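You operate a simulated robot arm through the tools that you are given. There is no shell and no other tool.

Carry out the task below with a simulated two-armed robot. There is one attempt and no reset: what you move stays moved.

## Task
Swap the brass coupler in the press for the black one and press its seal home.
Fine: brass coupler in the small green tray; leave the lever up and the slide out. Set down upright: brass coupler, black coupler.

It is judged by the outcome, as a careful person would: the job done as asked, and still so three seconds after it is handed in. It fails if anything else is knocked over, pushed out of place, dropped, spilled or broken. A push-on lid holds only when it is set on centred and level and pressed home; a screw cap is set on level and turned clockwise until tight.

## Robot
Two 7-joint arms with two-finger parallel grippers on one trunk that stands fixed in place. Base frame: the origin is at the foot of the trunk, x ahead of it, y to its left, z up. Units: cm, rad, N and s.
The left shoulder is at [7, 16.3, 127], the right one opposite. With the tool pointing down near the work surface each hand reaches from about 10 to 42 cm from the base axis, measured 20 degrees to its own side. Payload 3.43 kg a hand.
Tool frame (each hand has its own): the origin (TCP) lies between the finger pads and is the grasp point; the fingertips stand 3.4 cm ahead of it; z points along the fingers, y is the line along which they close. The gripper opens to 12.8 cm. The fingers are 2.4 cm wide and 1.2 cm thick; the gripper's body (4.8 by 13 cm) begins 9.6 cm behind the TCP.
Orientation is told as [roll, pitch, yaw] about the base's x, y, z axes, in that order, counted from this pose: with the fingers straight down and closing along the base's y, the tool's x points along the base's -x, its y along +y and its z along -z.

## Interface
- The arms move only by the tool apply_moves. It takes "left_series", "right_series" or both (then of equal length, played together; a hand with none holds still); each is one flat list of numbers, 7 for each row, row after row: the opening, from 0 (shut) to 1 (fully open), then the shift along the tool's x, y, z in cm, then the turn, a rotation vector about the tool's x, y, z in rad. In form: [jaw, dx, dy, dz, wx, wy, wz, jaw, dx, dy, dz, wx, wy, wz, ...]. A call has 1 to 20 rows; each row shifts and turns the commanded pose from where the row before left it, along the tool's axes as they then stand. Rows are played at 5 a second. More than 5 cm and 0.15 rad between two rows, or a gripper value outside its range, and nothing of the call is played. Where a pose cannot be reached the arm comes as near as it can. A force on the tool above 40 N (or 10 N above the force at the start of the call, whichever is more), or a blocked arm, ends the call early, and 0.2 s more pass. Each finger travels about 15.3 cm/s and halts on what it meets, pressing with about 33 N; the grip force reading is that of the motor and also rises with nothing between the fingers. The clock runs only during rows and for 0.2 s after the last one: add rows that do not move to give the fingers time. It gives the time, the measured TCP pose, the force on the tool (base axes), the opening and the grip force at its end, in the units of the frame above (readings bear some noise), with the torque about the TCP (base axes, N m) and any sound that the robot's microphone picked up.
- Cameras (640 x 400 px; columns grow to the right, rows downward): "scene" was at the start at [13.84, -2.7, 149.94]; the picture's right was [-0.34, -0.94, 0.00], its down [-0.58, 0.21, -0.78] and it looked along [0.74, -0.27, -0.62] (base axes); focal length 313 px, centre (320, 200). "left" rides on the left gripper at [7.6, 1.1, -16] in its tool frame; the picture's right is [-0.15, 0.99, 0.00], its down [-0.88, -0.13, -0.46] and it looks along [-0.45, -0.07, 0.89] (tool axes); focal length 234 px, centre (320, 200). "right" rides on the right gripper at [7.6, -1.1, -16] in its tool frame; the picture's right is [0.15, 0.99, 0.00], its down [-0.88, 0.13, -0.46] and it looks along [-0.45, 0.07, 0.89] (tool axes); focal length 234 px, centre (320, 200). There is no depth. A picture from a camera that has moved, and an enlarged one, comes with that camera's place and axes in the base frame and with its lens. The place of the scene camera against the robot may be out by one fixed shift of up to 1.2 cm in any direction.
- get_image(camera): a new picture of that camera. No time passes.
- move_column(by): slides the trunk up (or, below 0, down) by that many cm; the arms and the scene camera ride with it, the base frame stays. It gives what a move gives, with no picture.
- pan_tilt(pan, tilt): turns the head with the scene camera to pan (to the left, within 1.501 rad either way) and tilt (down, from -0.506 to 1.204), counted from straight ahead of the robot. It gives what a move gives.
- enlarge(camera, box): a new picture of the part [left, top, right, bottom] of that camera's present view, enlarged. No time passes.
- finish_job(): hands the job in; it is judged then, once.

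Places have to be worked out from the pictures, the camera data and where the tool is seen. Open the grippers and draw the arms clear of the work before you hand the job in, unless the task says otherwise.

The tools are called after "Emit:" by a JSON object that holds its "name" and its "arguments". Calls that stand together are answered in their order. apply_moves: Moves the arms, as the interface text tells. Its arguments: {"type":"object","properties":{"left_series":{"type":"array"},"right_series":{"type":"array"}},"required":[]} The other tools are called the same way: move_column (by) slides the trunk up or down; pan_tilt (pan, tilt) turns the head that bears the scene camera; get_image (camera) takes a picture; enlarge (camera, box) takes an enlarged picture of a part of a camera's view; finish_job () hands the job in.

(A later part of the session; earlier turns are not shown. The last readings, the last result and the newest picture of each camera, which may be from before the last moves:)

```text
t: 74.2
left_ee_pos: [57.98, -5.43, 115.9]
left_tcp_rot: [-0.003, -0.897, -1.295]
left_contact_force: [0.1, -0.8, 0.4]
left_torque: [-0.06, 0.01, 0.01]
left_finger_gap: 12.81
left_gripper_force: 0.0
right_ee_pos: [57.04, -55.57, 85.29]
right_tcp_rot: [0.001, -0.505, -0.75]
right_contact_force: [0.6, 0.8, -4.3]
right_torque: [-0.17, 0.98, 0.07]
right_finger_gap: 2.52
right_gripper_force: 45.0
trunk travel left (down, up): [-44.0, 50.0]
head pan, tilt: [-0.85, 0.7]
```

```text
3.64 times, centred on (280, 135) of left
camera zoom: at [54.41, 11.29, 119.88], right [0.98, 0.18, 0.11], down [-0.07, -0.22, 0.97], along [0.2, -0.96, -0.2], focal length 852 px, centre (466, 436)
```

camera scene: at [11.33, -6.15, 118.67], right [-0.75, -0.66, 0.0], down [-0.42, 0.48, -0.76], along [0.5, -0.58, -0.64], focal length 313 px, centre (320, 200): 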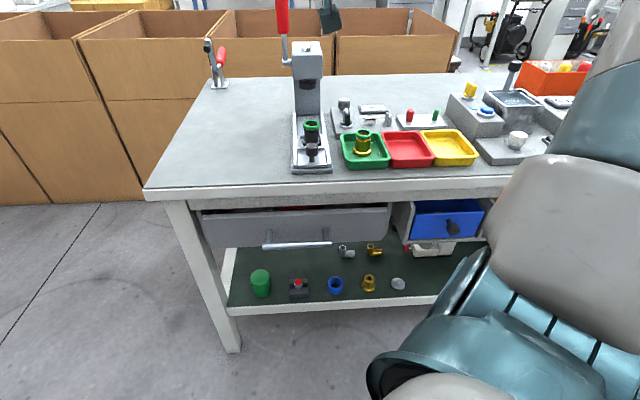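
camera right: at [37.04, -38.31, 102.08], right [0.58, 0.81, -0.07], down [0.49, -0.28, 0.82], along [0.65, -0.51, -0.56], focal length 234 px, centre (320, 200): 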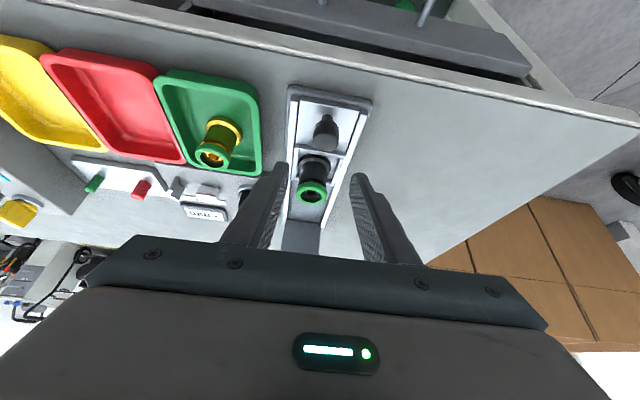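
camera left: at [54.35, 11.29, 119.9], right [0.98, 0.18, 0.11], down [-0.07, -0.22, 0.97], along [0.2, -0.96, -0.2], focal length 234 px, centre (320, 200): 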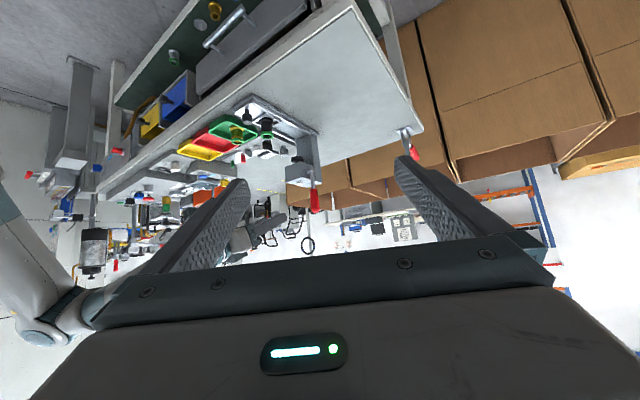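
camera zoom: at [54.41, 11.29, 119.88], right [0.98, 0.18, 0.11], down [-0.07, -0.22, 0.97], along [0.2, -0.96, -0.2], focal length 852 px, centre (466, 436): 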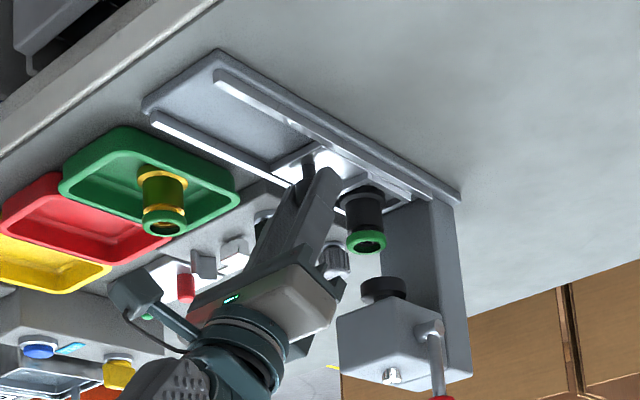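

Still moving freely and about 1–1.5 cm short of the ram axis. I'll continue in small steps to the stop.

Emit:
{"name": "apply_moves", "arguments": {"right_series": [0.12, -0.35, -0.02, 0.193, 0, 0, 0, 0.12, -0.35, -0.02, 0.193, 0, 0, 0, 0.12, -0.35, -0.02, 0.193, 0, 0, 0, 0.12, -0.35, -0.02, 0.193, 0, 0, 0]}}

Emit:
{"name": "enlarge", "arguments": {"camera": "left", "box": [220, 80, 340, 190]}}

```text
t: 75.2
left_ee_pos: [57.95, -5.37, 115.87]
left_tcp_rot: [-0.004, -0.901, -1.294]
left_contact_force: [0.4, 0.0, 0.2]
left_torque: [-0.01, -0.02, 0.02]
left_finger_gap: 12.79
left_gripper_force: 0.0
right_ee_pos: [57.98, -56.55, 85.36]
right_tcp_rot: [-0.001, -0.502, -0.748]
right_contact_force: [-3.9, 11.7, -7.5]
right_torque: [-0.79, -0.18, 0.1]
right_finger_gap: 2.52
right_gripper_force: 44.9
trunk travel left (down, up): [-44.0, 50.0]
head pan, tilt: [-0.85, 0.7]
```

```text
3.64 times, centred on (280, 135) of left
camera zoom: at [54.35, 11.38, 119.87], right [0.98, 0.18, 0.11], down [-0.07, -0.22, 0.97], along [0.2, -0.96, -0.2], focal length 852 px, centre (466, 436)
```

zoom: 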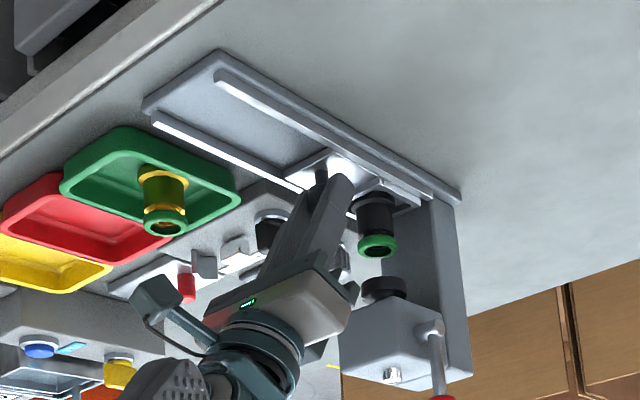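

A resistance of about 11 N appeared and the coupler is now under the ram. I'll press 0.4 cm further to make sure it is at its stop.

Emit:
{"name": "apply_moves", "arguments": {"right_series": [0.12, -0.175, 0, 0.097, 0, 0, 0, 0.12, -0.175, 0, 0.097, 0, 0, 0, 0.12, 0, 0, 0, 0, 0, 0]}}

Emit:
{"name": "enlarge", "arguments": {"camera": "left", "box": [240, 110, 320, 180]}}

Emit:
{"name": "get_image", "arguments": {"camera": "right"}}

```text
t: 76.0
left_ee_pos: [57.77, -5.37, 116.0]
left_tcp_rot: [-0.005, -0.902, -1.293]
left_contact_force: [0.0, 0.4, 0.5]
left_torque: [-0.02, 0.04, -0.01]
left_finger_gap: 12.79
left_gripper_force: 0.0
right_ee_pos: [58.05, -56.63, 85.36]
right_tcp_rot: [0.002, -0.502, -0.749]
right_contact_force: [-21.0, 28.7, -10.3]
right_torque: [1.2, 0.25, 0.1]
right_finger_gap: 2.55
right_gripper_force: 44.9
trunk travel left (down, up): [-44.0, 50.0]
head pan, tilt: [-0.85, 0.7]
```

```text
5.71 times, centred on (280, 145) of left
camera zoom: at [54.28, 11.47, 119.87], right [0.98, 0.18, 0.11], down [-0.07, -0.22, 0.97], along [0.2, -0.96, -0.2], focal length 1338 px, centre (549, 514)
```

zoom: 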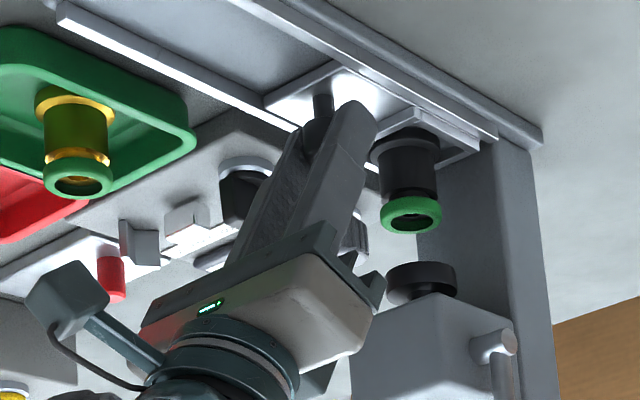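

```text
taken
camera right: at [46.76, -47.77, 95.77], right [0.58, 0.81, -0.07], down [0.49, -0.28, 0.82], along [0.65, -0.51, -0.56], focal length 234 px, centre (320, 200)
```

right: 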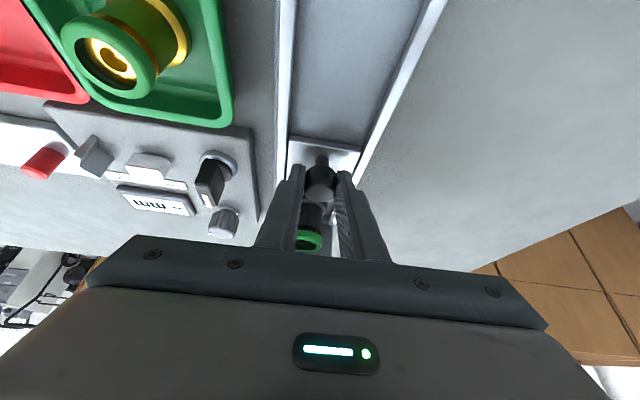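

35 N against the stop, so the slide is fully in. I'll ease off, open the fingers, and back the hand away from the knob.

Emit:
{"name": "apply_moves", "arguments": {"right_series": [0.12, 0.35, 0, -0.193, 0, 0, 0, 0.2, 0, 0, 0, 0, 0, 0, 0.35, 0, 0, 0, 0, 0, 0, 0.42, 0, 0, 0, 0, 0, 0, 0.42, 0, 0, -1.5, 0, 0, 0, 0.42, 0, 0, -2.5, 0, 0, 0, 0.42, 0, 0, -3.5, 0, 0, 0, 0.42, 0, 0, -3.5, 0, 0, 0, 0.42, 0, 0, 0, 0, 0, 0]}}

Emit:
{"name": "enlarge", "arguments": {"camera": "left", "box": [220, 80, 340, 220]}}

Emit:
{"name": "enlarge", "arguments": {"camera": "scene", "box": [260, 10, 400, 180]}}

```text
t: 78.0
left_ee_pos: [57.96, -5.48, 115.92]
left_tcp_rot: [-0.006, -0.899, -1.296]
left_contact_force: [0.3, -0.4, -0.5]
left_torque: [0.01, 0.01, -0.03]
left_finger_gap: 12.78
left_gripper_force: 0.1
right_ee_pos: [54.01, -53.11, 95.16]
right_tcp_rot: [0.0, -0.504, -0.75]
right_contact_force: [0.5, 0.8, -0.5]
right_torque: [0.01, -0.04, 0.0]
right_finger_gap: 5.39
right_gripper_force: 0.1
trunk travel left (down, up): [-44.0, 50.0]
head pan, tilt: [-0.85, 0.7]
```

```text
2.86 times, centred on (280, 150) of left
camera zoom: at [54.41, 11.24, 119.87], right [0.98, 0.18, 0.11], down [-0.07, -0.22, 0.97], along [0.2, -0.96, -0.2], focal length 669 px, centre (434, 343)
```

zoom: 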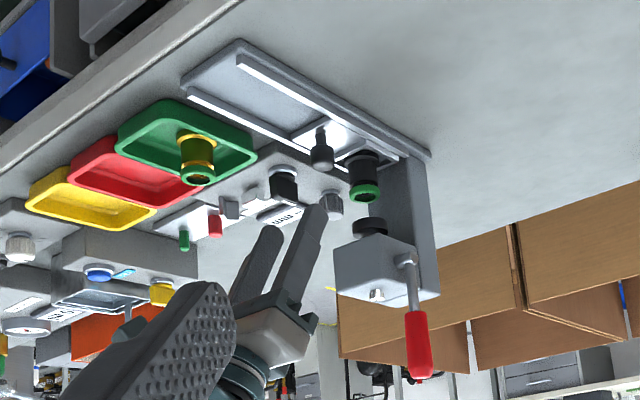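

```text
2.35 times, centred on (330, 95) of scene
camera zoom: at [11.39, -6.18, 118.66], right [-0.75, -0.66, 0.0], down [-0.43, 0.48, -0.76], along [0.5, -0.57, -0.64], focal length 736 px, centre (296, 447)
```

zoom: 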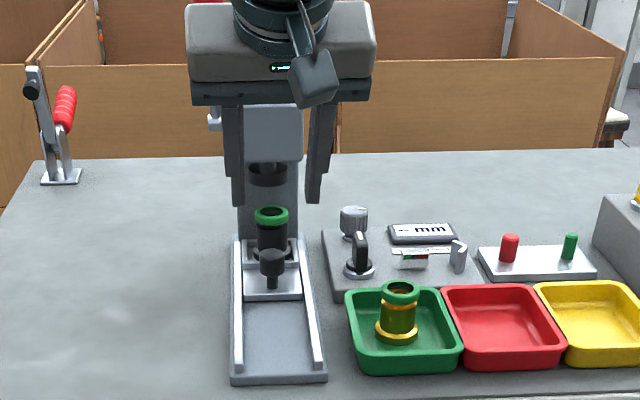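

The slide is in, with the black coupler upright under the ram. Next is the lever: I'll tilt the right hand to 1.2 rad, raise it in front of the press, and line up with the red handle at l 3.6, z 106.

Emit:
{"name": "apply_moves", "arguments": {"right_series": [0.42, 0, 0, 0, 0, -0.14, 0, 0.42, 0, 0, 0, 0, -0.14, 0, 0.42, 0, 0, 0, 0, -0.14, 0, 0.42, 0, 0, 0, 0, -0.14, 0, 0.42, 0, 0, 0, 0, -0.14, 0, 0.42, -2.64, 1.41, -1.01, 0, 0, 0, 0.42, -2.64, 1.41, -1.01, 0, 0, 0, 0.42, -2.64, 1.41, -1.01, 0, 0, 0, 0.42, -2.64, 1.41, -1.01, 0, 0, 0, 0.42, 0, 0, 0, 0, 0, 0]}}

Emit:
{"name": "get_image", "arguments": {"camera": "right"}}

Emit:
{"name": "enlarge", "arguments": {"camera": "left", "box": [220, 80, 340, 250]}}

Emit:
{"name": "get_image", "arguments": {"camera": "scene"}}

```text
t: 80.2
left_ee_pos: [57.85, -5.58, 115.8]
left_tcp_rot: [-0.002, -0.898, -1.294]
left_contact_force: [0.3, 0.1, 0.2]
left_torque: [0.03, 0.0, -0.02]
left_finger_gap: 12.82
left_gripper_force: 0.1
right_ee_pos: [57.96, -48.92, 106.28]
right_tcp_rot: [0.003, -1.203, -0.751]
right_contact_force: [-0.2, 0.0, 0.3]
right_torque: [-0.03, 0.0, 0.0]
right_finger_gap: 5.37
right_gripper_force: 0.1
trunk travel left (down, up): [-44.0, 50.0]
head pan, tilt: [-0.85, 0.7]
```

```text
taken
camera right: at [44.29, -37.79, 104.96], right [0.64, 0.76, -0.14], down [0.01, 0.17, 0.99], along [0.77, -0.63, 0.1], focal length 234 px, centre (320, 200)
```

right: 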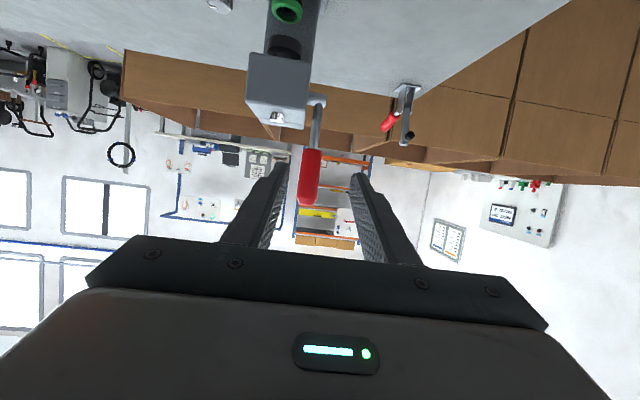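

```text
2.35 times, centred on (280, 165) of left
camera zoom: at [54.36, 11.23, 119.9], right [0.98, 0.18, 0.11], down [-0.07, -0.22, 0.97], along [0.2, -0.96, -0.2], focal length 551 px, centre (414, 282)
```

zoom: 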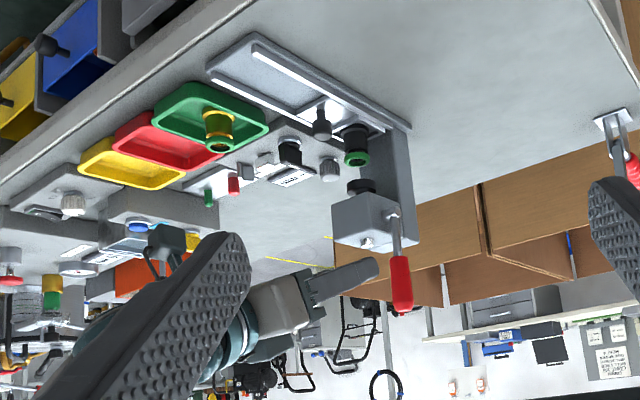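

```text
taken
camera scene: at [11.34, -6.2, 118.66], right [-0.75, -0.66, 0.0], down [-0.43, 0.48, -0.76], along [0.5, -0.57, -0.64], focal length 313 px, centre (320, 200)
```

scene: 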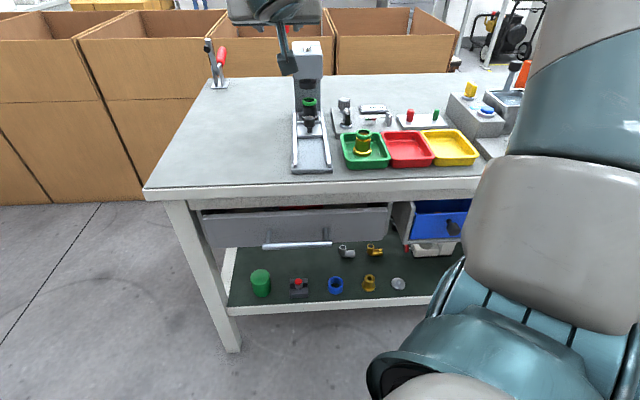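

Combining both hand cameras, the handle stands at s 89.0, l 2.83, from z 101.8 to 109.3, with the pivot at about s 89.5, z 95.5. I'll shift 0.9 cm right and move in so the open fingers straddle the handle.

Emit:
{"name": "apply_moves", "arguments": {"right_series": [0.42, -0.187, -0.88, -0.07, 0, 0, 0, 0.42, -1.025, 0, 2.66, 0, 0, 0, 0.42, -1.025, 0, 2.66, 0, 0, 0, 0.42, -1.025, 0, 2.66, 0, 0, 0, 0.42, 0, 0, 0, 0, 0, 0]}}

Emit:
{"name": "get_image", "arguments": {"camera": "right"}}

Emit:
{"name": "enlarge", "arguments": {"camera": "left", "box": [220, 120, 340, 250]}}

```text
t: 81.4
left_ee_pos: [57.78, -5.46, 116.01]
left_tcp_rot: [-0.001, -0.899, -1.294]
left_contact_force: [-0.3, -0.5, 0.4]
left_torque: [0.0, -0.01, -0.02]
left_finger_gap: 12.81
left_gripper_force: 0.1
right_ee_pos: [63.81, -55.68, 106.51]
right_tcp_rot: [0.002, -1.205, -0.751]
right_contact_force: [0.0, 1.0, 0.2]
right_torque: [-0.06, 0.0, -0.01]
right_finger_gap: 5.36
right_gripper_force: 0.2
trunk travel left (down, up): [-44.0, 50.0]
head pan, tilt: [-0.85, 0.7]
```

```text
taken
camera right: at [50.01, -44.42, 105.16], right [0.64, 0.76, -0.14], down [0.01, 0.17, 0.99], along [0.77, -0.63, 0.1], focal length 234 px, centre (320, 200)
```

right: 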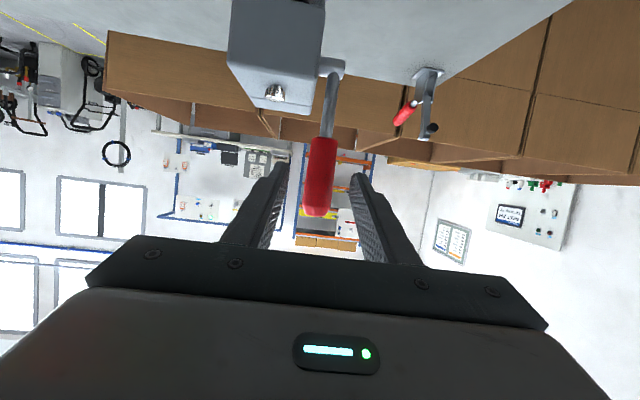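

```text
3.08 times, centred on (280, 185) of left
camera zoom: at [54.3, 11.31, 119.92], right [0.98, 0.18, 0.11], down [-0.07, -0.22, 0.97], along [0.2, -0.96, -0.2], focal length 720 px, centre (443, 246)
```

zoom: 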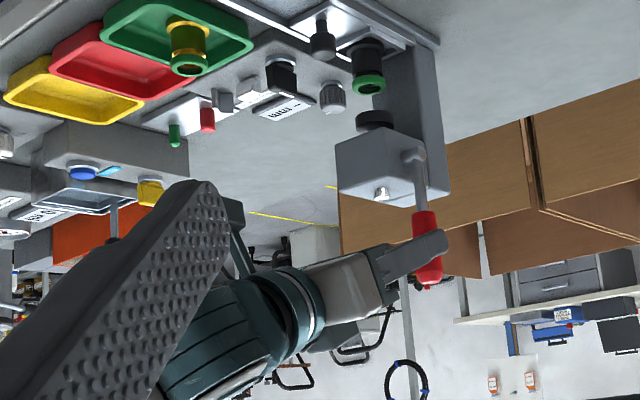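

The handle is centred between the fingers. I'll move the last 2.6 cm forward and close on it.

Emit:
{"name": "apply_moves", "arguments": {"right_series": [0.42, -0.467, 0.04, 1.213, 0, 0, 0, 0.42, -0.467, 0.04, 1.213, 0, 0, 0, 0.3, 0, 0, 0, 0, 0, 0, 0.2, 0, 0, 0, 0, 0, 0, 0.08, 0, 0, 0, 0, 0, 0, 0.08, 0, 0, 0, 0, 0, 0]}}

Emit:
{"name": "get_image", "arguments": {"camera": "right"}}

Emit:
{"name": "enlarge", "arguments": {"camera": "left", "box": [220, 120, 340, 250]}}

```text
t: 82.8
left_ee_pos: [57.93, -5.38, 115.88]
left_tcp_rot: [-0.004, -0.901, -1.294]
left_contact_force: [-0.7, 0.0, -0.7]
left_torque: [0.01, -0.03, 0.02]
left_finger_gap: 12.81
left_gripper_force: 0.2
right_ee_pos: [65.56, -57.3, 106.61]
right_tcp_rot: [0.001, -1.203, -0.748]
right_contact_force: [1.9, 0.0, 0.1]
right_torque: [-0.05, -0.1, 0.06]
right_finger_gap: 2.65
right_gripper_force: 44.9
trunk travel left (down, up): [-44.0, 50.0]
head pan, tilt: [-0.85, 0.7]
```

```text
taken
camera right: at [51.88, -46.04, 105.12], right [0.64, 0.76, -0.14], down [0.01, 0.17, 0.99], along [0.77, -0.63, 0.1], focal length 234 px, centre (320, 200)
```

right: 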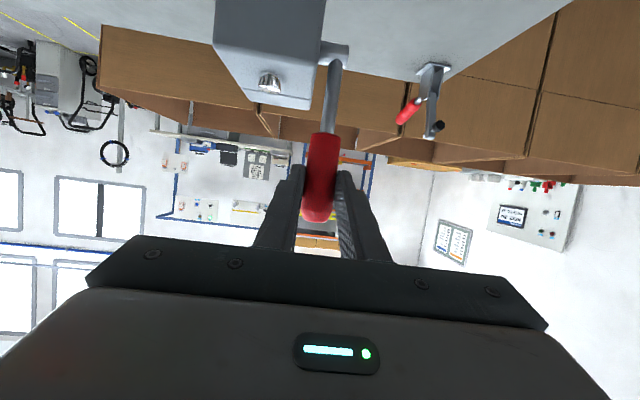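

```text
3.08 times, centred on (280, 185) of left
camera zoom: at [54.38, 11.31, 119.88], right [0.98, 0.18, 0.11], down [-0.07, -0.22, 0.97], along [0.2, -0.96, -0.2], focal length 720 px, centre (443, 246)
```

zoom: 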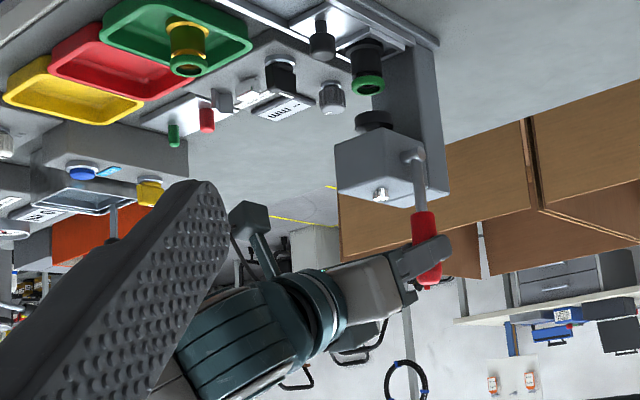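

The handle is gripped at gap 2.65. I'll now swing the lever forward about its pivot, alternating small shifts and turns so the hand stays square to it: first 0.3 rad.

Emit:
{"name": "apply_moves", "arguments": {"right_series": [0.08, 0.676, 0, -0.915, 0, 0, 0, 0.08, 0, 0, 0, 0, 0.1, 0, 0.08, 0.676, 0, -0.915, 0, 0, 0, 0.08, 0, 0, 0, 0, 0.1, 0, 0.08, 0.676, 0, -0.915, 0, 0, 0, 0.08, 0, 0, 0, 0, 0.1, 0]}}

Emit:
{"name": "enlarge", "arguments": {"camera": "left", "box": [220, 120, 340, 250]}}

Emit:
{"name": "get_image", "arguments": {"camera": "right"}}

```text
t: 84.2
left_ee_pos: [57.88, -5.41, 116.0]
left_tcp_rot: [-0.003, -0.9, -1.295]
left_contact_force: [0.3, 0.6, -0.4]
left_torque: [-0.02, 0.03, 0.02]
left_finger_gap: 12.8
left_gripper_force: 0.1
right_ee_pos: [63.21, -54.7, 106.14]
right_tcp_rot: [0.001, -0.907, -0.75]
right_contact_force: [13.1, -5.9, 11.6]
right_torque: [-1.74, -1.09, 0.14]
right_finger_gap: 2.67
right_gripper_force: 45.1
trunk travel left (down, up): [-44.0, 50.0]
head pan, tilt: [-0.85, 0.7]
```

```text
3.08 times, centred on (280, 185) of left
camera zoom: at [54.42, 11.35, 119.86], right [0.98, 0.18, 0.11], down [-0.07, -0.22, 0.97], along [0.2, -0.96, -0.2], focal length 720 px, centre (443, 246)
```

zoom: 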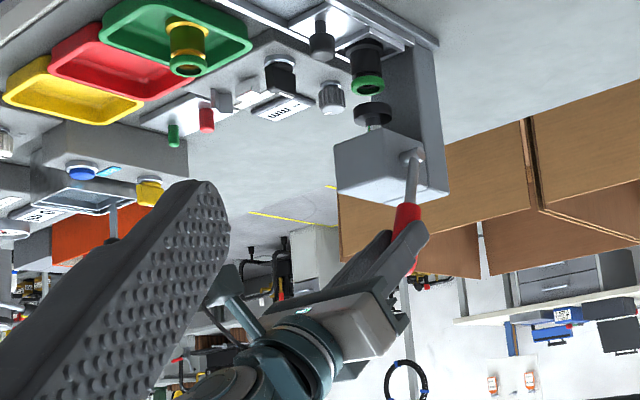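

```text
taken
camera right: at [49.7, -43.9, 110.0], right [0.61, 0.79, -0.12], down [0.22, -0.03, 0.97], along [0.76, -0.62, -0.19], focal length 234 px, centre (320, 200)
```

right: 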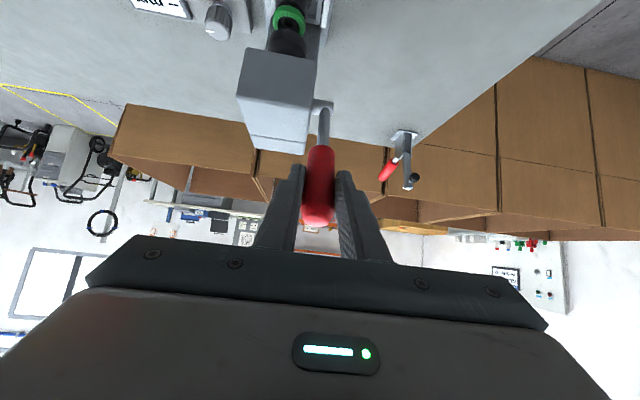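

The lever is at about 0.43 rad and the ram is coming down. A fixed hand pitch is better here, since the handle can pivot between the pads, so I'll follow the arc for another 0.4 rad and watch the force.

Emit:
{"name": "apply_moves", "arguments": {"right_series": [0.08, 0.937, 0, -0.426, 0, 0, 0, 0.08, 0.975, 0, -0.331, 0, 0, 0, 0.08, 1.003, 0, -0.233, 0, 0, 0, 0.08, 1.021, 0, -0.13, 0, 0, 0]}}

Emit:
{"name": "enlarge", "arguments": {"camera": "left", "box": [220, 120, 340, 250]}}

Emit:
{"name": "get_image", "arguments": {"camera": "right"}}

```text
t: 85.2
left_ee_pos: [57.82, -5.18, 116.12]
left_tcp_rot: [-0.007, -0.902, -1.294]
left_contact_force: [-0.2, 0.3, -0.4]
left_torque: [-0.04, 0.0, -0.01]
left_finger_gap: 12.78
left_gripper_force: 0.0
right_ee_pos: [60.72, -52.49, 103.95]
right_tcp_rot: [-0.003, -0.91, -0.748]
right_contact_force: [16.6, 5.0, 17.0]
right_torque: [-2.06, -0.79, -0.01]
right_finger_gap: 2.66
right_gripper_force: 44.9
trunk travel left (down, up): [-44.0, 50.0]
head pan, tilt: [-0.85, 0.7]
```

```text
3.08 times, centred on (280, 185) of left
camera zoom: at [54.42, 11.57, 119.85], right [0.98, 0.18, 0.11], down [-0.07, -0.22, 0.97], along [0.2, -0.96, -0.2], focal length 720 px, centre (443, 246)
```

zoom: 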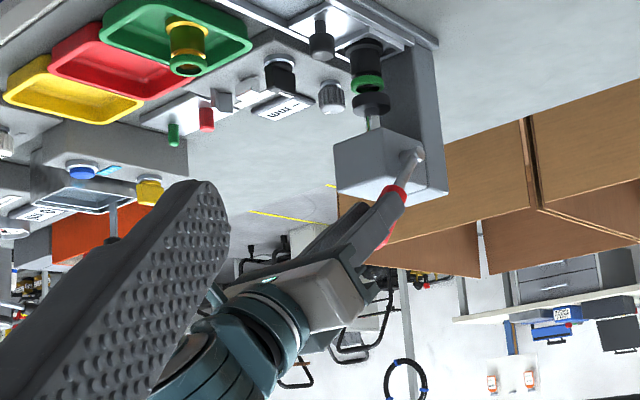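

```text
taken
camera right: at [47.3, -41.49, 107.74], right [0.61, 0.79, -0.12], down [0.22, -0.03, 0.97], along [0.76, -0.62, -0.19], focal length 234 px, centre (320, 200)
```

right: 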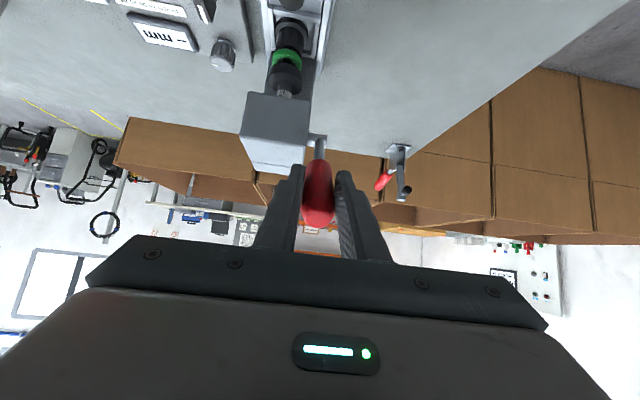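

The ram disc is now close above the seal, with moderate force. I'll continue along the arc, adding a small leftward trim for the side load.

Emit:
{"name": "apply_moves", "arguments": {"right_series": [0.08, 1.03, 0.1, -0.028, 0, 0, 0, 0.08, 1.027, 0.06, 0.075, 0, 0, 0, 0.08, 1.014, 0.04, 0.177, 0, 0, 0]}}

Emit:
{"name": "enlarge", "arguments": {"camera": "left", "box": [240, 110, 320, 200]}}

Emit:
{"name": "enlarge", "arguments": {"camera": "right", "box": [220, 0, 400, 240]}}

```text
t: 86.0
left_ee_pos: [57.65, -5.15, 116.0]
left_tcp_rot: [-0.002, -0.903, -1.295]
left_contact_force: [0.3, 0.1, 0.1]
left_torque: [0.01, 0.0, 0.0]
left_finger_gap: 12.78
left_gripper_force: 0.1
right_ee_pos: [59.31, -50.92, 101.18]
right_tcp_rot: [-0.002, -0.907, -0.748]
right_contact_force: [1.5, 17.7, 18.2]
right_torque: [-1.47, -0.4, -0.55]
right_finger_gap: 2.58
right_gripper_force: 45.3
trunk travel left (down, up): [-44.0, 50.0]
head pan, tilt: [-0.85, 0.7]
```

```text
4.44 times, centred on (280, 155) of left
camera zoom: at [54.16, 11.74, 119.93], right [0.98, 0.18, 0.11], down [-0.07, -0.21, 0.97], along [0.2, -0.96, -0.2], focal length 1041 px, centre (498, 400)
```

zoom: 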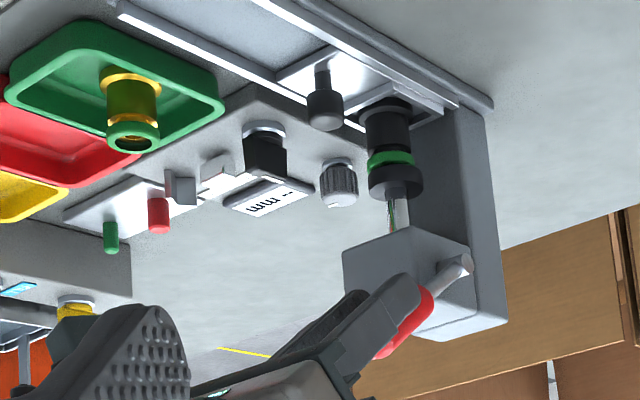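

```text
1.67 times, centred on (310, 120) of right
camera zoom: at [45.84, -39.97, 105.16], right [0.61, 0.79, -0.12], down [0.22, -0.03, 0.97], along [0.76, -0.62, -0.19], focal length 390 px, centre (337, 333)
```

zoom: 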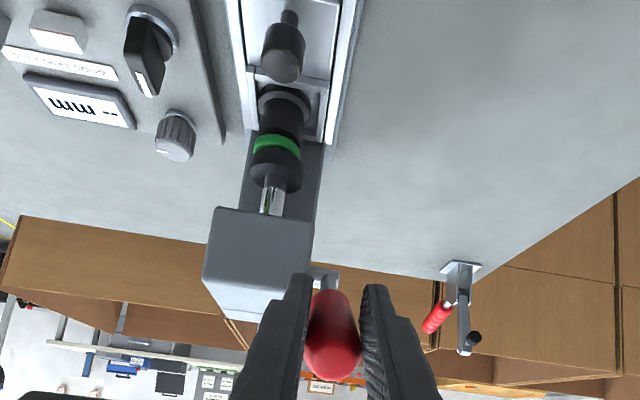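

The ram has reached the seal at about 1.07 rad. Refitting the arc gives a slightly larger radius, so I'll continue in small steps with trims, watching force and sound for the seal going home.

Emit:
{"name": "apply_moves", "arguments": {"right_series": [0.06, 0.98, 0.15, 0.08, 0, 0, 0, 0.06, 0.45, 0.05, 0.128, 0, 0, 0]}}

Emit:
{"name": "enlarge", "arguments": {"camera": "left", "box": [240, 110, 320, 200]}}

```text
t: 86.6
left_ee_pos: [57.65, -5.16, 116.14]
left_tcp_rot: [-0.001, -0.904, -1.296]
left_contact_force: [-0.7, -0.4, 0.6]
left_torque: [-0.01, -0.01, 0.05]
left_finger_gap: 12.79
left_gripper_force: 0.0
right_ee_pos: [58.81, -50.43, 100.03]
right_tcp_rot: [-0.001, -0.907, -0.751]
right_contact_force: [-6.5, 16.1, 17.5]
right_torque: [-0.97, -0.73, 0.26]
right_finger_gap: 2.52
right_gripper_force: 44.9
trunk travel left (down, up): [-44.0, 50.0]
head pan, tilt: [-0.85, 0.7]
```

```text
4.44 times, centred on (280, 155) of left
camera zoom: at [54.08, 11.64, 119.99], right [0.98, 0.18, 0.11], down [-0.07, -0.22, 0.97], along [0.2, -0.96, -0.2], focal length 1041 px, centre (498, 400)
```

zoom: 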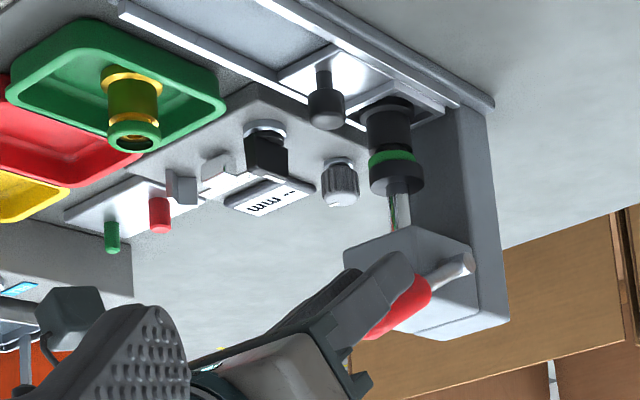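

The push is partly going along the handle instead of around the arc. I'll trim outward along the handle and continue downward in small steps.

Emit:
{"name": "apply_moves", "arguments": {"right_series": [0.06, 0.466, 0.08, -0.182, 0, 0, 0, 0.06, 0.572, 0, 0.181, 0, 0, 0, 0.06, 0.562, 0, 0.21, 0, 0, 0]}}

Emit:
{"name": "enlarge", "arguments": {"camera": "left", "box": [240, 110, 320, 200]}}

Emit:
{"name": "enlarge", "arguments": {"camera": "right", "box": [220, 0, 400, 240]}}

```text
t: 87.4
left_ee_pos: [57.75, -5.34, 116.04]
left_tcp_rot: [-0.001, -0.902, -1.298]
left_contact_force: [0.6, 0.8, -0.2]
left_torque: [-0.02, -0.01, 0.02]
left_finger_gap: 12.82
left_gripper_force: 0.1
right_ee_pos: [58.4, -50.03, 98.44]
right_tcp_rot: [-0.001, -0.905, -0.75]
right_contact_force: [-5.6, 6.5, 10.6]
right_torque: [-0.71, -0.6, 0.02]
right_finger_gap: 2.42
right_gripper_force: 45.3
trunk travel left (down, up): [-44.0, 50.0]
head pan, tilt: [-0.85, 0.7]
```

```text
4.44 times, centred on (280, 155) of left
camera zoom: at [54.18, 11.43, 119.96], right [0.98, 0.18, 0.11], down [-0.07, -0.22, 0.97], along [0.2, -0.96, -0.2], focal length 1041 px, centre (498, 400)
```

zoom: 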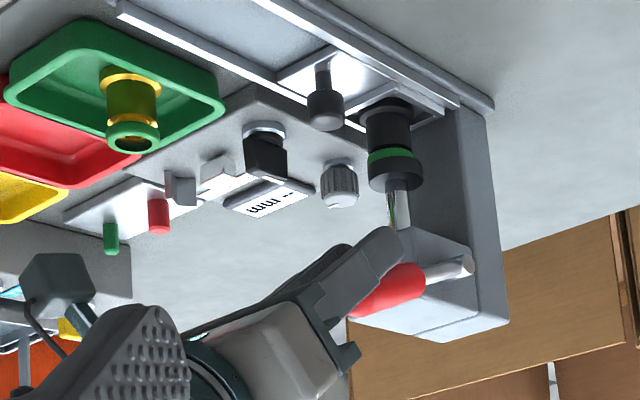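

```text
1.67 times, centred on (310, 120) of right
camera zoom: at [44.98, -39.01, 102.36], right [0.61, 0.78, -0.12], down [0.23, -0.03, 0.97], along [0.76, -0.62, -0.2], focal length 390 px, centre (337, 333)
```

zoom: 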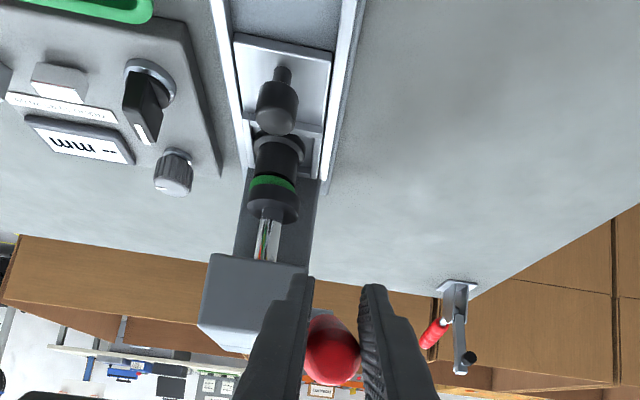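

The handle is slipping out of the pads, since pressing the seal needs more than grip friction. The lever is at about 1.15 rad with the ram resting on the seal, so I'll release, withdraw, and then push the handle down from above with closed fingers.

Emit:
{"name": "apply_moves", "arguments": {"right_series": [0.25, 0, 0, 0, 0, 0, 0, 0.35, 0, 0, 0, 0, 0, 0, 0.4, 0, 0, 0, 0, 0, 0]}}

Emit:
{"name": "enlarge", "arguments": {"camera": "left", "box": [240, 110, 320, 200]}}

Emit:
{"name": "enlarge", "arguments": {"camera": "right", "box": [220, 0, 400, 240]}}

```text
t: 88.2
left_ee_pos: [57.95, -5.44, 115.93]
left_tcp_rot: [-0.002, -0.898, -1.294]
left_contact_force: [-0.6, 0.8, 0.1]
left_torque: [-0.02, -0.04, 0.0]
left_finger_gap: 12.78
left_gripper_force: 0.1
right_ee_pos: [58.61, -50.02, 98.42]
right_tcp_rot: [0.0, -0.903, -0.751]
right_contact_force: [0.5, 0.1, 0.0]
right_torque: [-0.02, 0.02, 0.03]
right_finger_gap: 5.15
right_gripper_force: 0.0
trunk travel left (down, up): [-44.0, 50.0]
head pan, tilt: [-0.85, 0.7]
```

```text
4.44 times, centred on (280, 155) of left
camera zoom: at [54.36, 11.28, 119.89], right [0.98, 0.18, 0.11], down [-0.07, -0.22, 0.97], along [0.2, -0.96, -0.2], focal length 1041 px, centre (498, 400)
```

zoom: 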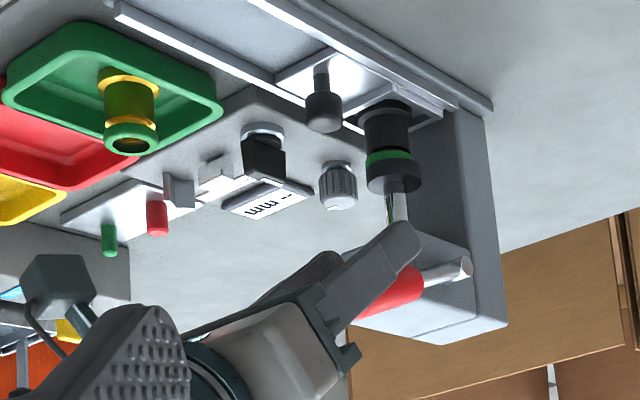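

```text
1.67 times, centred on (310, 120) of right
camera zoom: at [45.17, -39.14, 102.27], right [0.61, 0.79, -0.12], down [0.23, -0.03, 0.97], along [0.76, -0.62, -0.2], focal length 390 px, centre (337, 333)
```

zoom: 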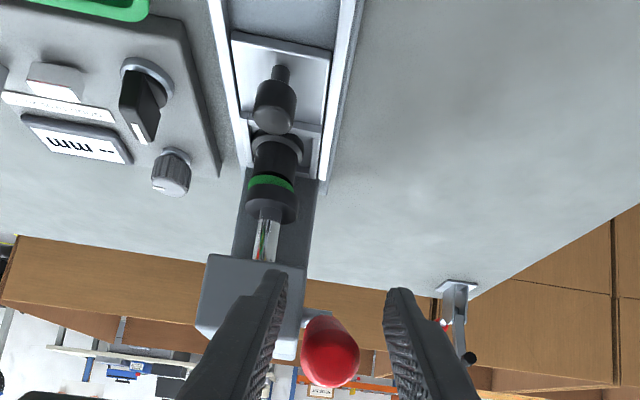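

The lever stays where it is after release. I'll zoom closely on the ram, seal and coupler to see how far the seal has gone.

Emit:
{"name": "enlarge", "arguments": {"camera": "left", "box": [258, 125, 288, 160]}}

Emit:
{"name": "enlarge", "arguments": {"camera": "right", "box": [270, 50, 330, 130]}}

Emit:
{"name": "enlarge", "arguments": {"camera": "scene", "box": [285, 40, 345, 130]}}

```text
11.43 times, centred on (273, 142) of left
camera zoom: at [54.36, 11.28, 119.89], right [0.98, 0.18, 0.11], down [-0.07, -0.22, 0.97], along [0.2, -0.96, -0.2], focal length 2676 px, centre (857, 857)
```

zoom: 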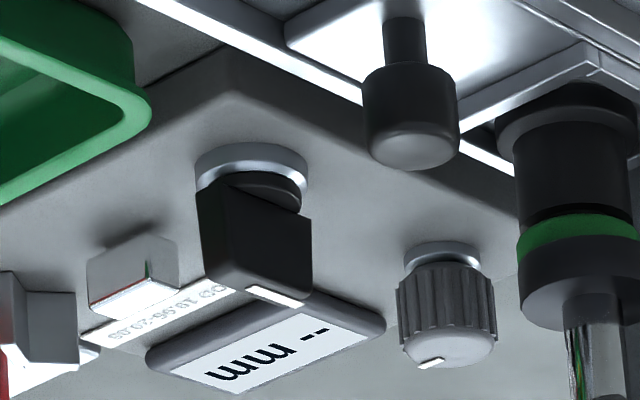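

```text
5.00 times, centred on (300, 90) of right
camera zoom: at [45.17, -39.14, 102.27], right [0.61, 0.79, -0.12], down [0.23, -0.03, 0.97], along [0.76, -0.62, -0.2], focal length 1171 px, centre (420, 750)
```

zoom: 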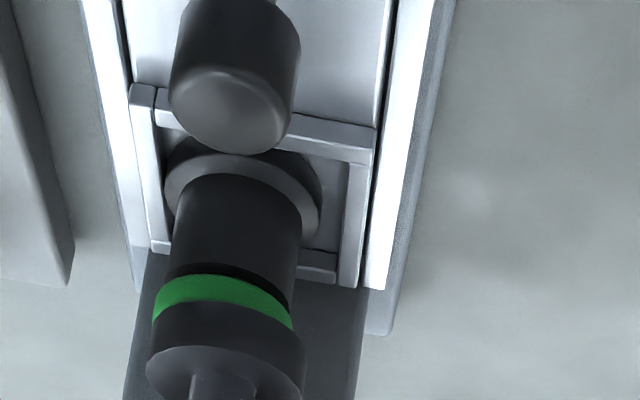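

```text
4.44 times, centred on (315, 85) of scene
camera zoom: at [11.34, -6.14, 118.67], right [-0.75, -0.66, 0.0], down [-0.43, 0.48, -0.76], along [0.5, -0.57, -0.64], focal length 1391 px, centre (342, 711)
```

zoom: 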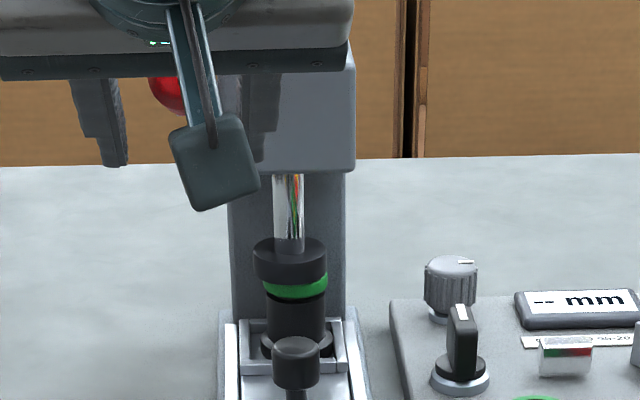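

The seal is partly down with a thin gap left. I'll withdraw the hand, turn it to nearly vertical, close the fingers, and bring the fingertips above the handle to push down.

Emit:
{"name": "apply_moves", "arguments": {"right_series": [0.42, 0, 0, -3.5, 0, 0, 0, 0.42, 0, 0, -3.5, 0, 0, 0, 0.42, 0, 0, 0, 0, 0.14, 0, 0.42, 0, 0, 0, 0, 0.14, 0, 0.3, 0, 0, 0, 0, 0.14, 0, 0.15, 0, 0, 0, 0, 0.14, 0, 0, 0, 0, 0, 0, 0.14, 0, 0, -0.504, -0.1, -2.449, 0, 0, 0, 0, -0.504, -0.05, -2.449, 0, 0, 0, 0, -3.33, 0, 0.685, 0, 0, 0, 0, -3.33, 0, 0.685, 0, 0, 0, 0, 0, 0, 0, 0, 0, 0]}}

Emit:
{"name": "get_image", "arguments": {"camera": "right"}}

Emit:
{"name": "enlarge", "arguments": {"camera": "left", "box": [230, 110, 330, 220]}}

```text
t: 90.8
left_ee_pos: [57.81, -5.43, 116.04]
left_tcp_rot: [-0.003, -0.901, -1.295]
left_contact_force: [0.1, -0.5, 0.5]
left_torque: [0.02, -0.01, 0.0]
left_finger_gap: 12.79
left_gripper_force: 0.0
right_ee_pos: [59.44, -51.12, 107.81]
right_tcp_rot: [0.0, -0.206, -0.751]
right_contact_force: [0.0, 0.2, -0.4]
right_torque: [0.04, -0.01, 0.0]
right_finger_gap: 0.04
right_gripper_force: 32.4
trunk travel left (down, up): [-44.0, 50.0]
head pan, tilt: [-0.85, 0.7]
```

```text
taken
camera right: at [50.71, -44.62, 121.87], right [0.57, 0.82, -0.03], down [0.65, -0.43, 0.63], along [0.5, -0.38, -0.78], focal length 234 px, centre (320, 200)
```

right: 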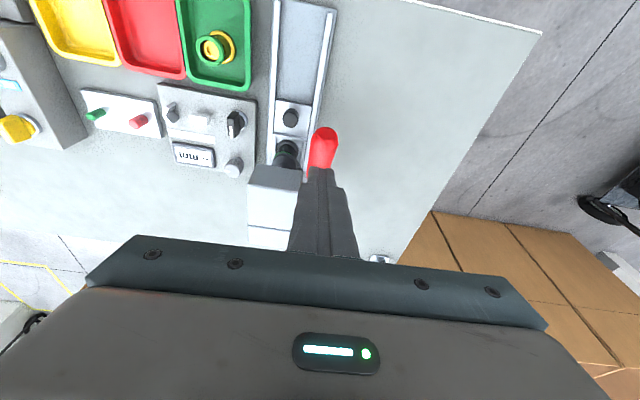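

```text
3.64 times, centred on (280, 165) of left
camera zoom: at [54.3, 11.3, 119.92], right [0.98, 0.18, 0.11], down [-0.07, -0.22, 0.97], along [0.2, -0.96, -0.2], focal length 852 px, centre (466, 327)
```

zoom: 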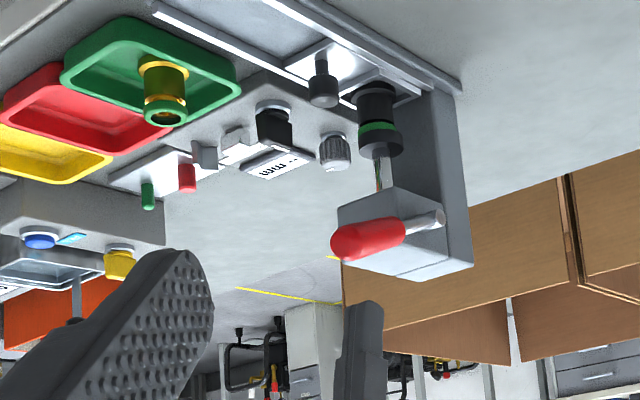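

The closed fingertips are right above the handle, on its line. I'll come down 3.4 cm to just above it.

Emit:
{"name": "apply_moves", "arguments": {"right_series": [0, 0.348, -0.02, 1.664, 0, 0, 0, 0, 0.348, -0.02, 1.664, 0, 0, 0, 0, 0, 0, 0, 0, 0, 0]}}

Emit:
{"name": "enlarge", "arguments": {"camera": "left", "box": [240, 110, 320, 200]}}

```text
t: 91.6
left_ee_pos: [58.0, -5.5, 116.05]
left_tcp_rot: [-0.003, -0.899, -1.295]
left_contact_force: [-0.3, -0.1, -0.3]
left_torque: [0.02, 0.0, -0.01]
left_finger_gap: 12.81
left_gripper_force: 0.0
right_ee_pos: [59.35, -51.09, 104.1]
right_tcp_rot: [0.001, -0.204, -0.751]
right_contact_force: [-0.9, 0.5, -0.1]
right_torque: [-0.01, 0.0, 0.03]
right_finger_gap: 0.02
right_gripper_force: 33.2
trunk travel left (down, up): [-44.0, 50.0]
head pan, tilt: [-0.85, 0.7]
```

```text
4.44 times, centred on (280, 155) of left
camera zoom: at [54.35, 11.3, 119.9], right [0.98, 0.18, 0.11], down [-0.07, -0.22, 0.97], along [0.2, -0.96, -0.2], focal length 1041 px, centre (498, 400)
```

zoom: 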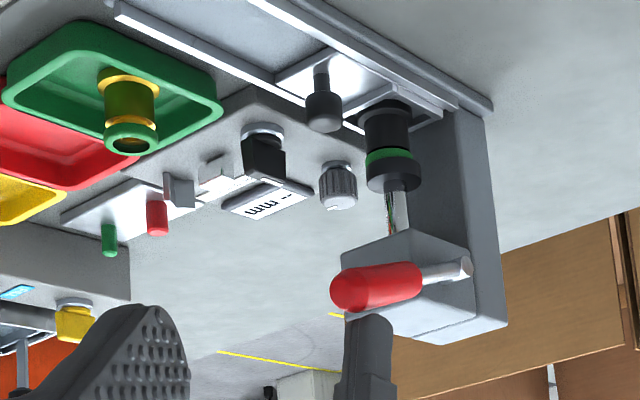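

Fingertips are just above the handle. Now I push down in small steps.

Emit:
{"name": "apply_moves", "arguments": {"right_series": [0, 0.082, 0, 0.392, 0, 0, 0, 0, 0.082, 0, 0.392, 0, 0, 0, 0, 0.082, 0, 0.392, 0, 0, 0, 0, 0.082, 0, 0.392, 0, 0, 0]}}

Emit:
{"name": "enlarge", "arguments": {"camera": "left", "box": [240, 110, 320, 200]}}

```text
t: 92.6
left_ee_pos: [57.76, -5.52, 116.02]
left_tcp_rot: [0.0, -0.9, -1.295]
left_contact_force: [0.3, -0.2, -0.6]
left_torque: [0.02, 0.02, 0.0]
left_finger_gap: 12.81
left_gripper_force: 0.2
right_ee_pos: [59.34, -51.04, 103.1]
right_tcp_rot: [0.003, -0.21, -0.749]
right_contact_force: [-2.5, -0.5, 15.1]
right_torque: [0.11, 0.16, 0.05]
right_finger_gap: 0.0
right_gripper_force: 33.3
trunk travel left (down, up): [-44.0, 50.0]
head pan, tilt: [-0.85, 0.7]
```

```text
4.44 times, centred on (280, 155) of left
camera zoom: at [54.19, 11.4, 119.99], right [0.98, 0.18, 0.11], down [-0.07, -0.22, 0.97], along [0.2, -0.96, -0.2], focal length 1041 px, centre (498, 400)
```

zoom: 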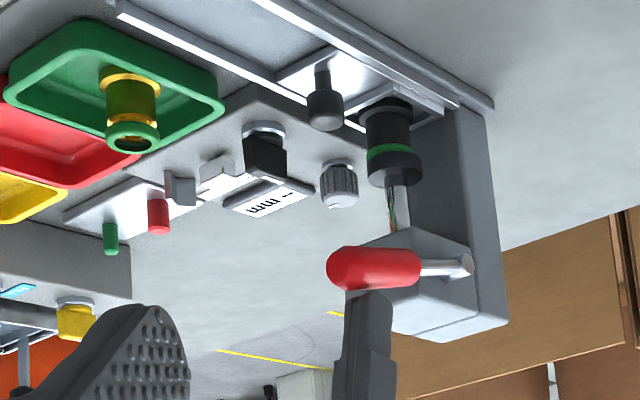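

The lever is turning and the seal is being pressed, with 15 N on the hand. I'll keep pushing down.

Emit:
{"name": "apply_moves", "arguments": {"right_series": [0, 0.082, 0, 0.392, 0, 0, 0, 0, 0.082, 0, 0.392, 0, 0, 0, 0, 0.082, 0, 0.392, 0, 0, 0, 0, 0.082, 0, 0.392, 0, 0, 0]}}

Emit:
{"name": "enlarge", "arguments": {"camera": "left", "box": [240, 110, 320, 200]}}

Emit:
{"name": "enlarge", "arguments": {"camera": "right", "box": [220, 80, 400, 240]}}

```text
t: 93.3
left_ee_pos: [57.55, -5.36, 116.07]
left_tcp_rot: [0.001, -0.9, -1.299]
left_contact_force: [-0.3, 0.0, 0.5]
left_torque: [0.02, -0.02, 0.01]
left_finger_gap: 12.82
left_gripper_force: 0.1
right_ee_pos: [59.29, -50.95, 102.96]
right_tcp_rot: [0.009, -0.222, -0.752]
right_contact_force: [-6.9, 0.3, 23.8]
right_torque: [0.14, 0.28, -0.02]
right_finger_gap: 0.0
right_gripper_force: 33.3
trunk travel left (down, up): [-44.0, 50.0]
head pan, tilt: [-0.85, 0.7]
stopped in row 3 (right hand): the force on the tool passed its limit at 43 N (the readings are from after the stop); the commanded pose is now the measured one
```

```text
4.44 times, centred on (280, 155) of left
camera zoom: at [54.02, 11.4, 120.04], right [0.98, 0.18, 0.12], down [-0.08, -0.22, 0.97], along [0.2, -0.96, -0.2], focal length 1041 px, centre (498, 400)
```

zoom: 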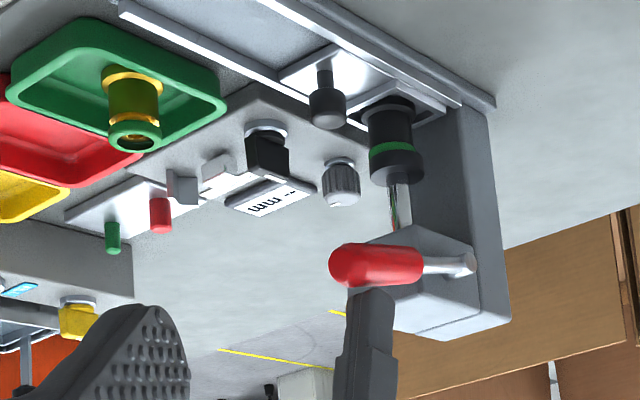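

```text
2.50 times, centred on (310, 160) of right
camera zoom: at [50.4, -44.46, 116.84], right [0.57, 0.82, -0.02], down [0.64, -0.43, 0.64], along [0.52, -0.38, -0.77], focal length 585 px, centre (345, 300)
```

zoom: 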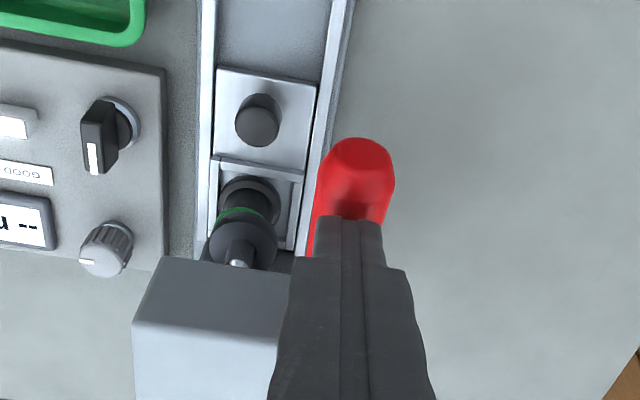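

A hard stop was reached at 43 N. I'll zoom on the seal to see whether it is fully home.

Emit:
{"name": "enlarge", "arguments": {"camera": "left", "box": [262, 125, 292, 160]}}

Emit:
{"name": "enlarge", "arguments": {"camera": "scene", "box": [285, 60, 345, 130]}}

```text
11.43 times, centred on (277, 142) of left
camera zoom: at [54.02, 11.4, 120.04], right [0.98, 0.18, 0.12], down [-0.08, -0.22, 0.97], along [0.2, -0.96, -0.2], focal length 2676 px, centre (811, 857)
```

zoom: 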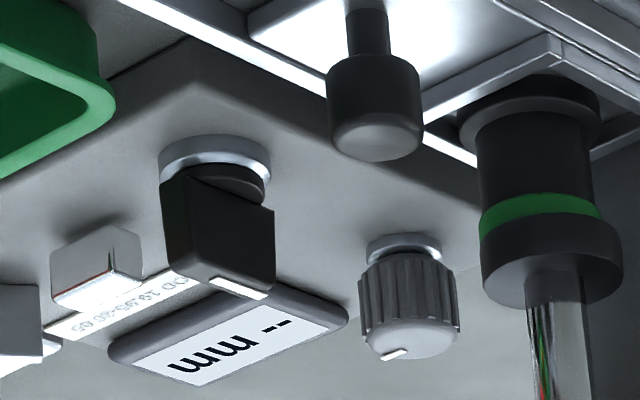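

```text
5.71 times, centred on (315, 95) of scene
camera zoom: at [11.01, -5.99, 118.7], right [-0.75, -0.66, 0.0], down [-0.42, 0.48, -0.77], along [0.51, -0.58, -0.64], focal length 1788 px, centre (349, 800)
```

zoom: 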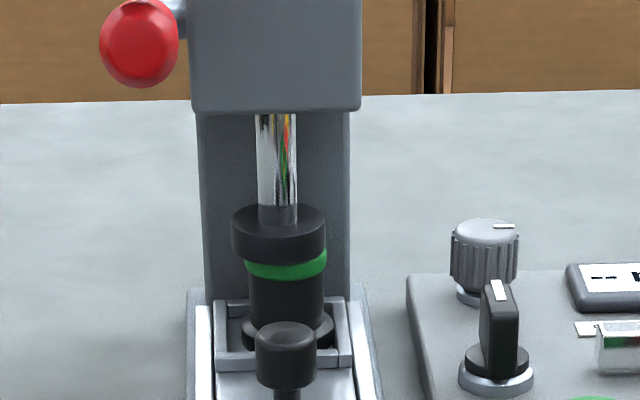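

The gap between seal and body is gone, so the seal looks home. I'll press once more to be sure there is no further travel.

Emit:
{"name": "apply_moves", "arguments": {"right_series": [0, 0.031, 0, 0.147, 0, 0, 0, 0, 0.031, 0, 0.147, 0, 0, 0, 0, 0.031, 0, 0.147, 0, 0, 0]}}

Emit:
{"name": "enlarge", "arguments": {"camera": "left", "box": [262, 125, 292, 160]}}

```text
t: 93.9
left_ee_pos: [57.54, -5.41, 116.12]
left_tcp_rot: [0.002, -0.902, -1.298]
left_contact_force: [0.3, -0.5, -1.1]
left_torque: [-0.01, 0.0, 0.02]
left_finger_gap: 12.8
left_gripper_force: 0.0
right_ee_pos: [59.37, -50.98, 102.98]
right_tcp_rot: [0.012, -0.227, -0.753]
right_contact_force: [-11.3, 1.3, 24.4]
right_torque: [0.12, 0.5, 0.05]
right_finger_gap: 0.0
right_gripper_force: 32.8
trunk travel left (down, up): [-44.0, 50.0]
head pan, tilt: [-0.85, 0.7]
stopped in row 3 (right hand): the force on the tool passed its limit at 42 N (the readings are from after the stop); the commanded pose is now the measured one
```

```text
11.43 times, centred on (277, 142) of left
camera zoom: at [53.98, 11.4, 120.05], right [0.98, 0.18, 0.12], down [-0.08, -0.22, 0.97], along [0.2, -0.96, -0.2], focal length 2676 px, centre (811, 857)
```

zoom: 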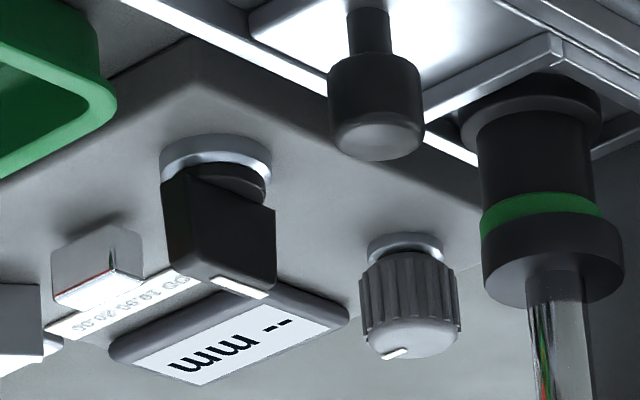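

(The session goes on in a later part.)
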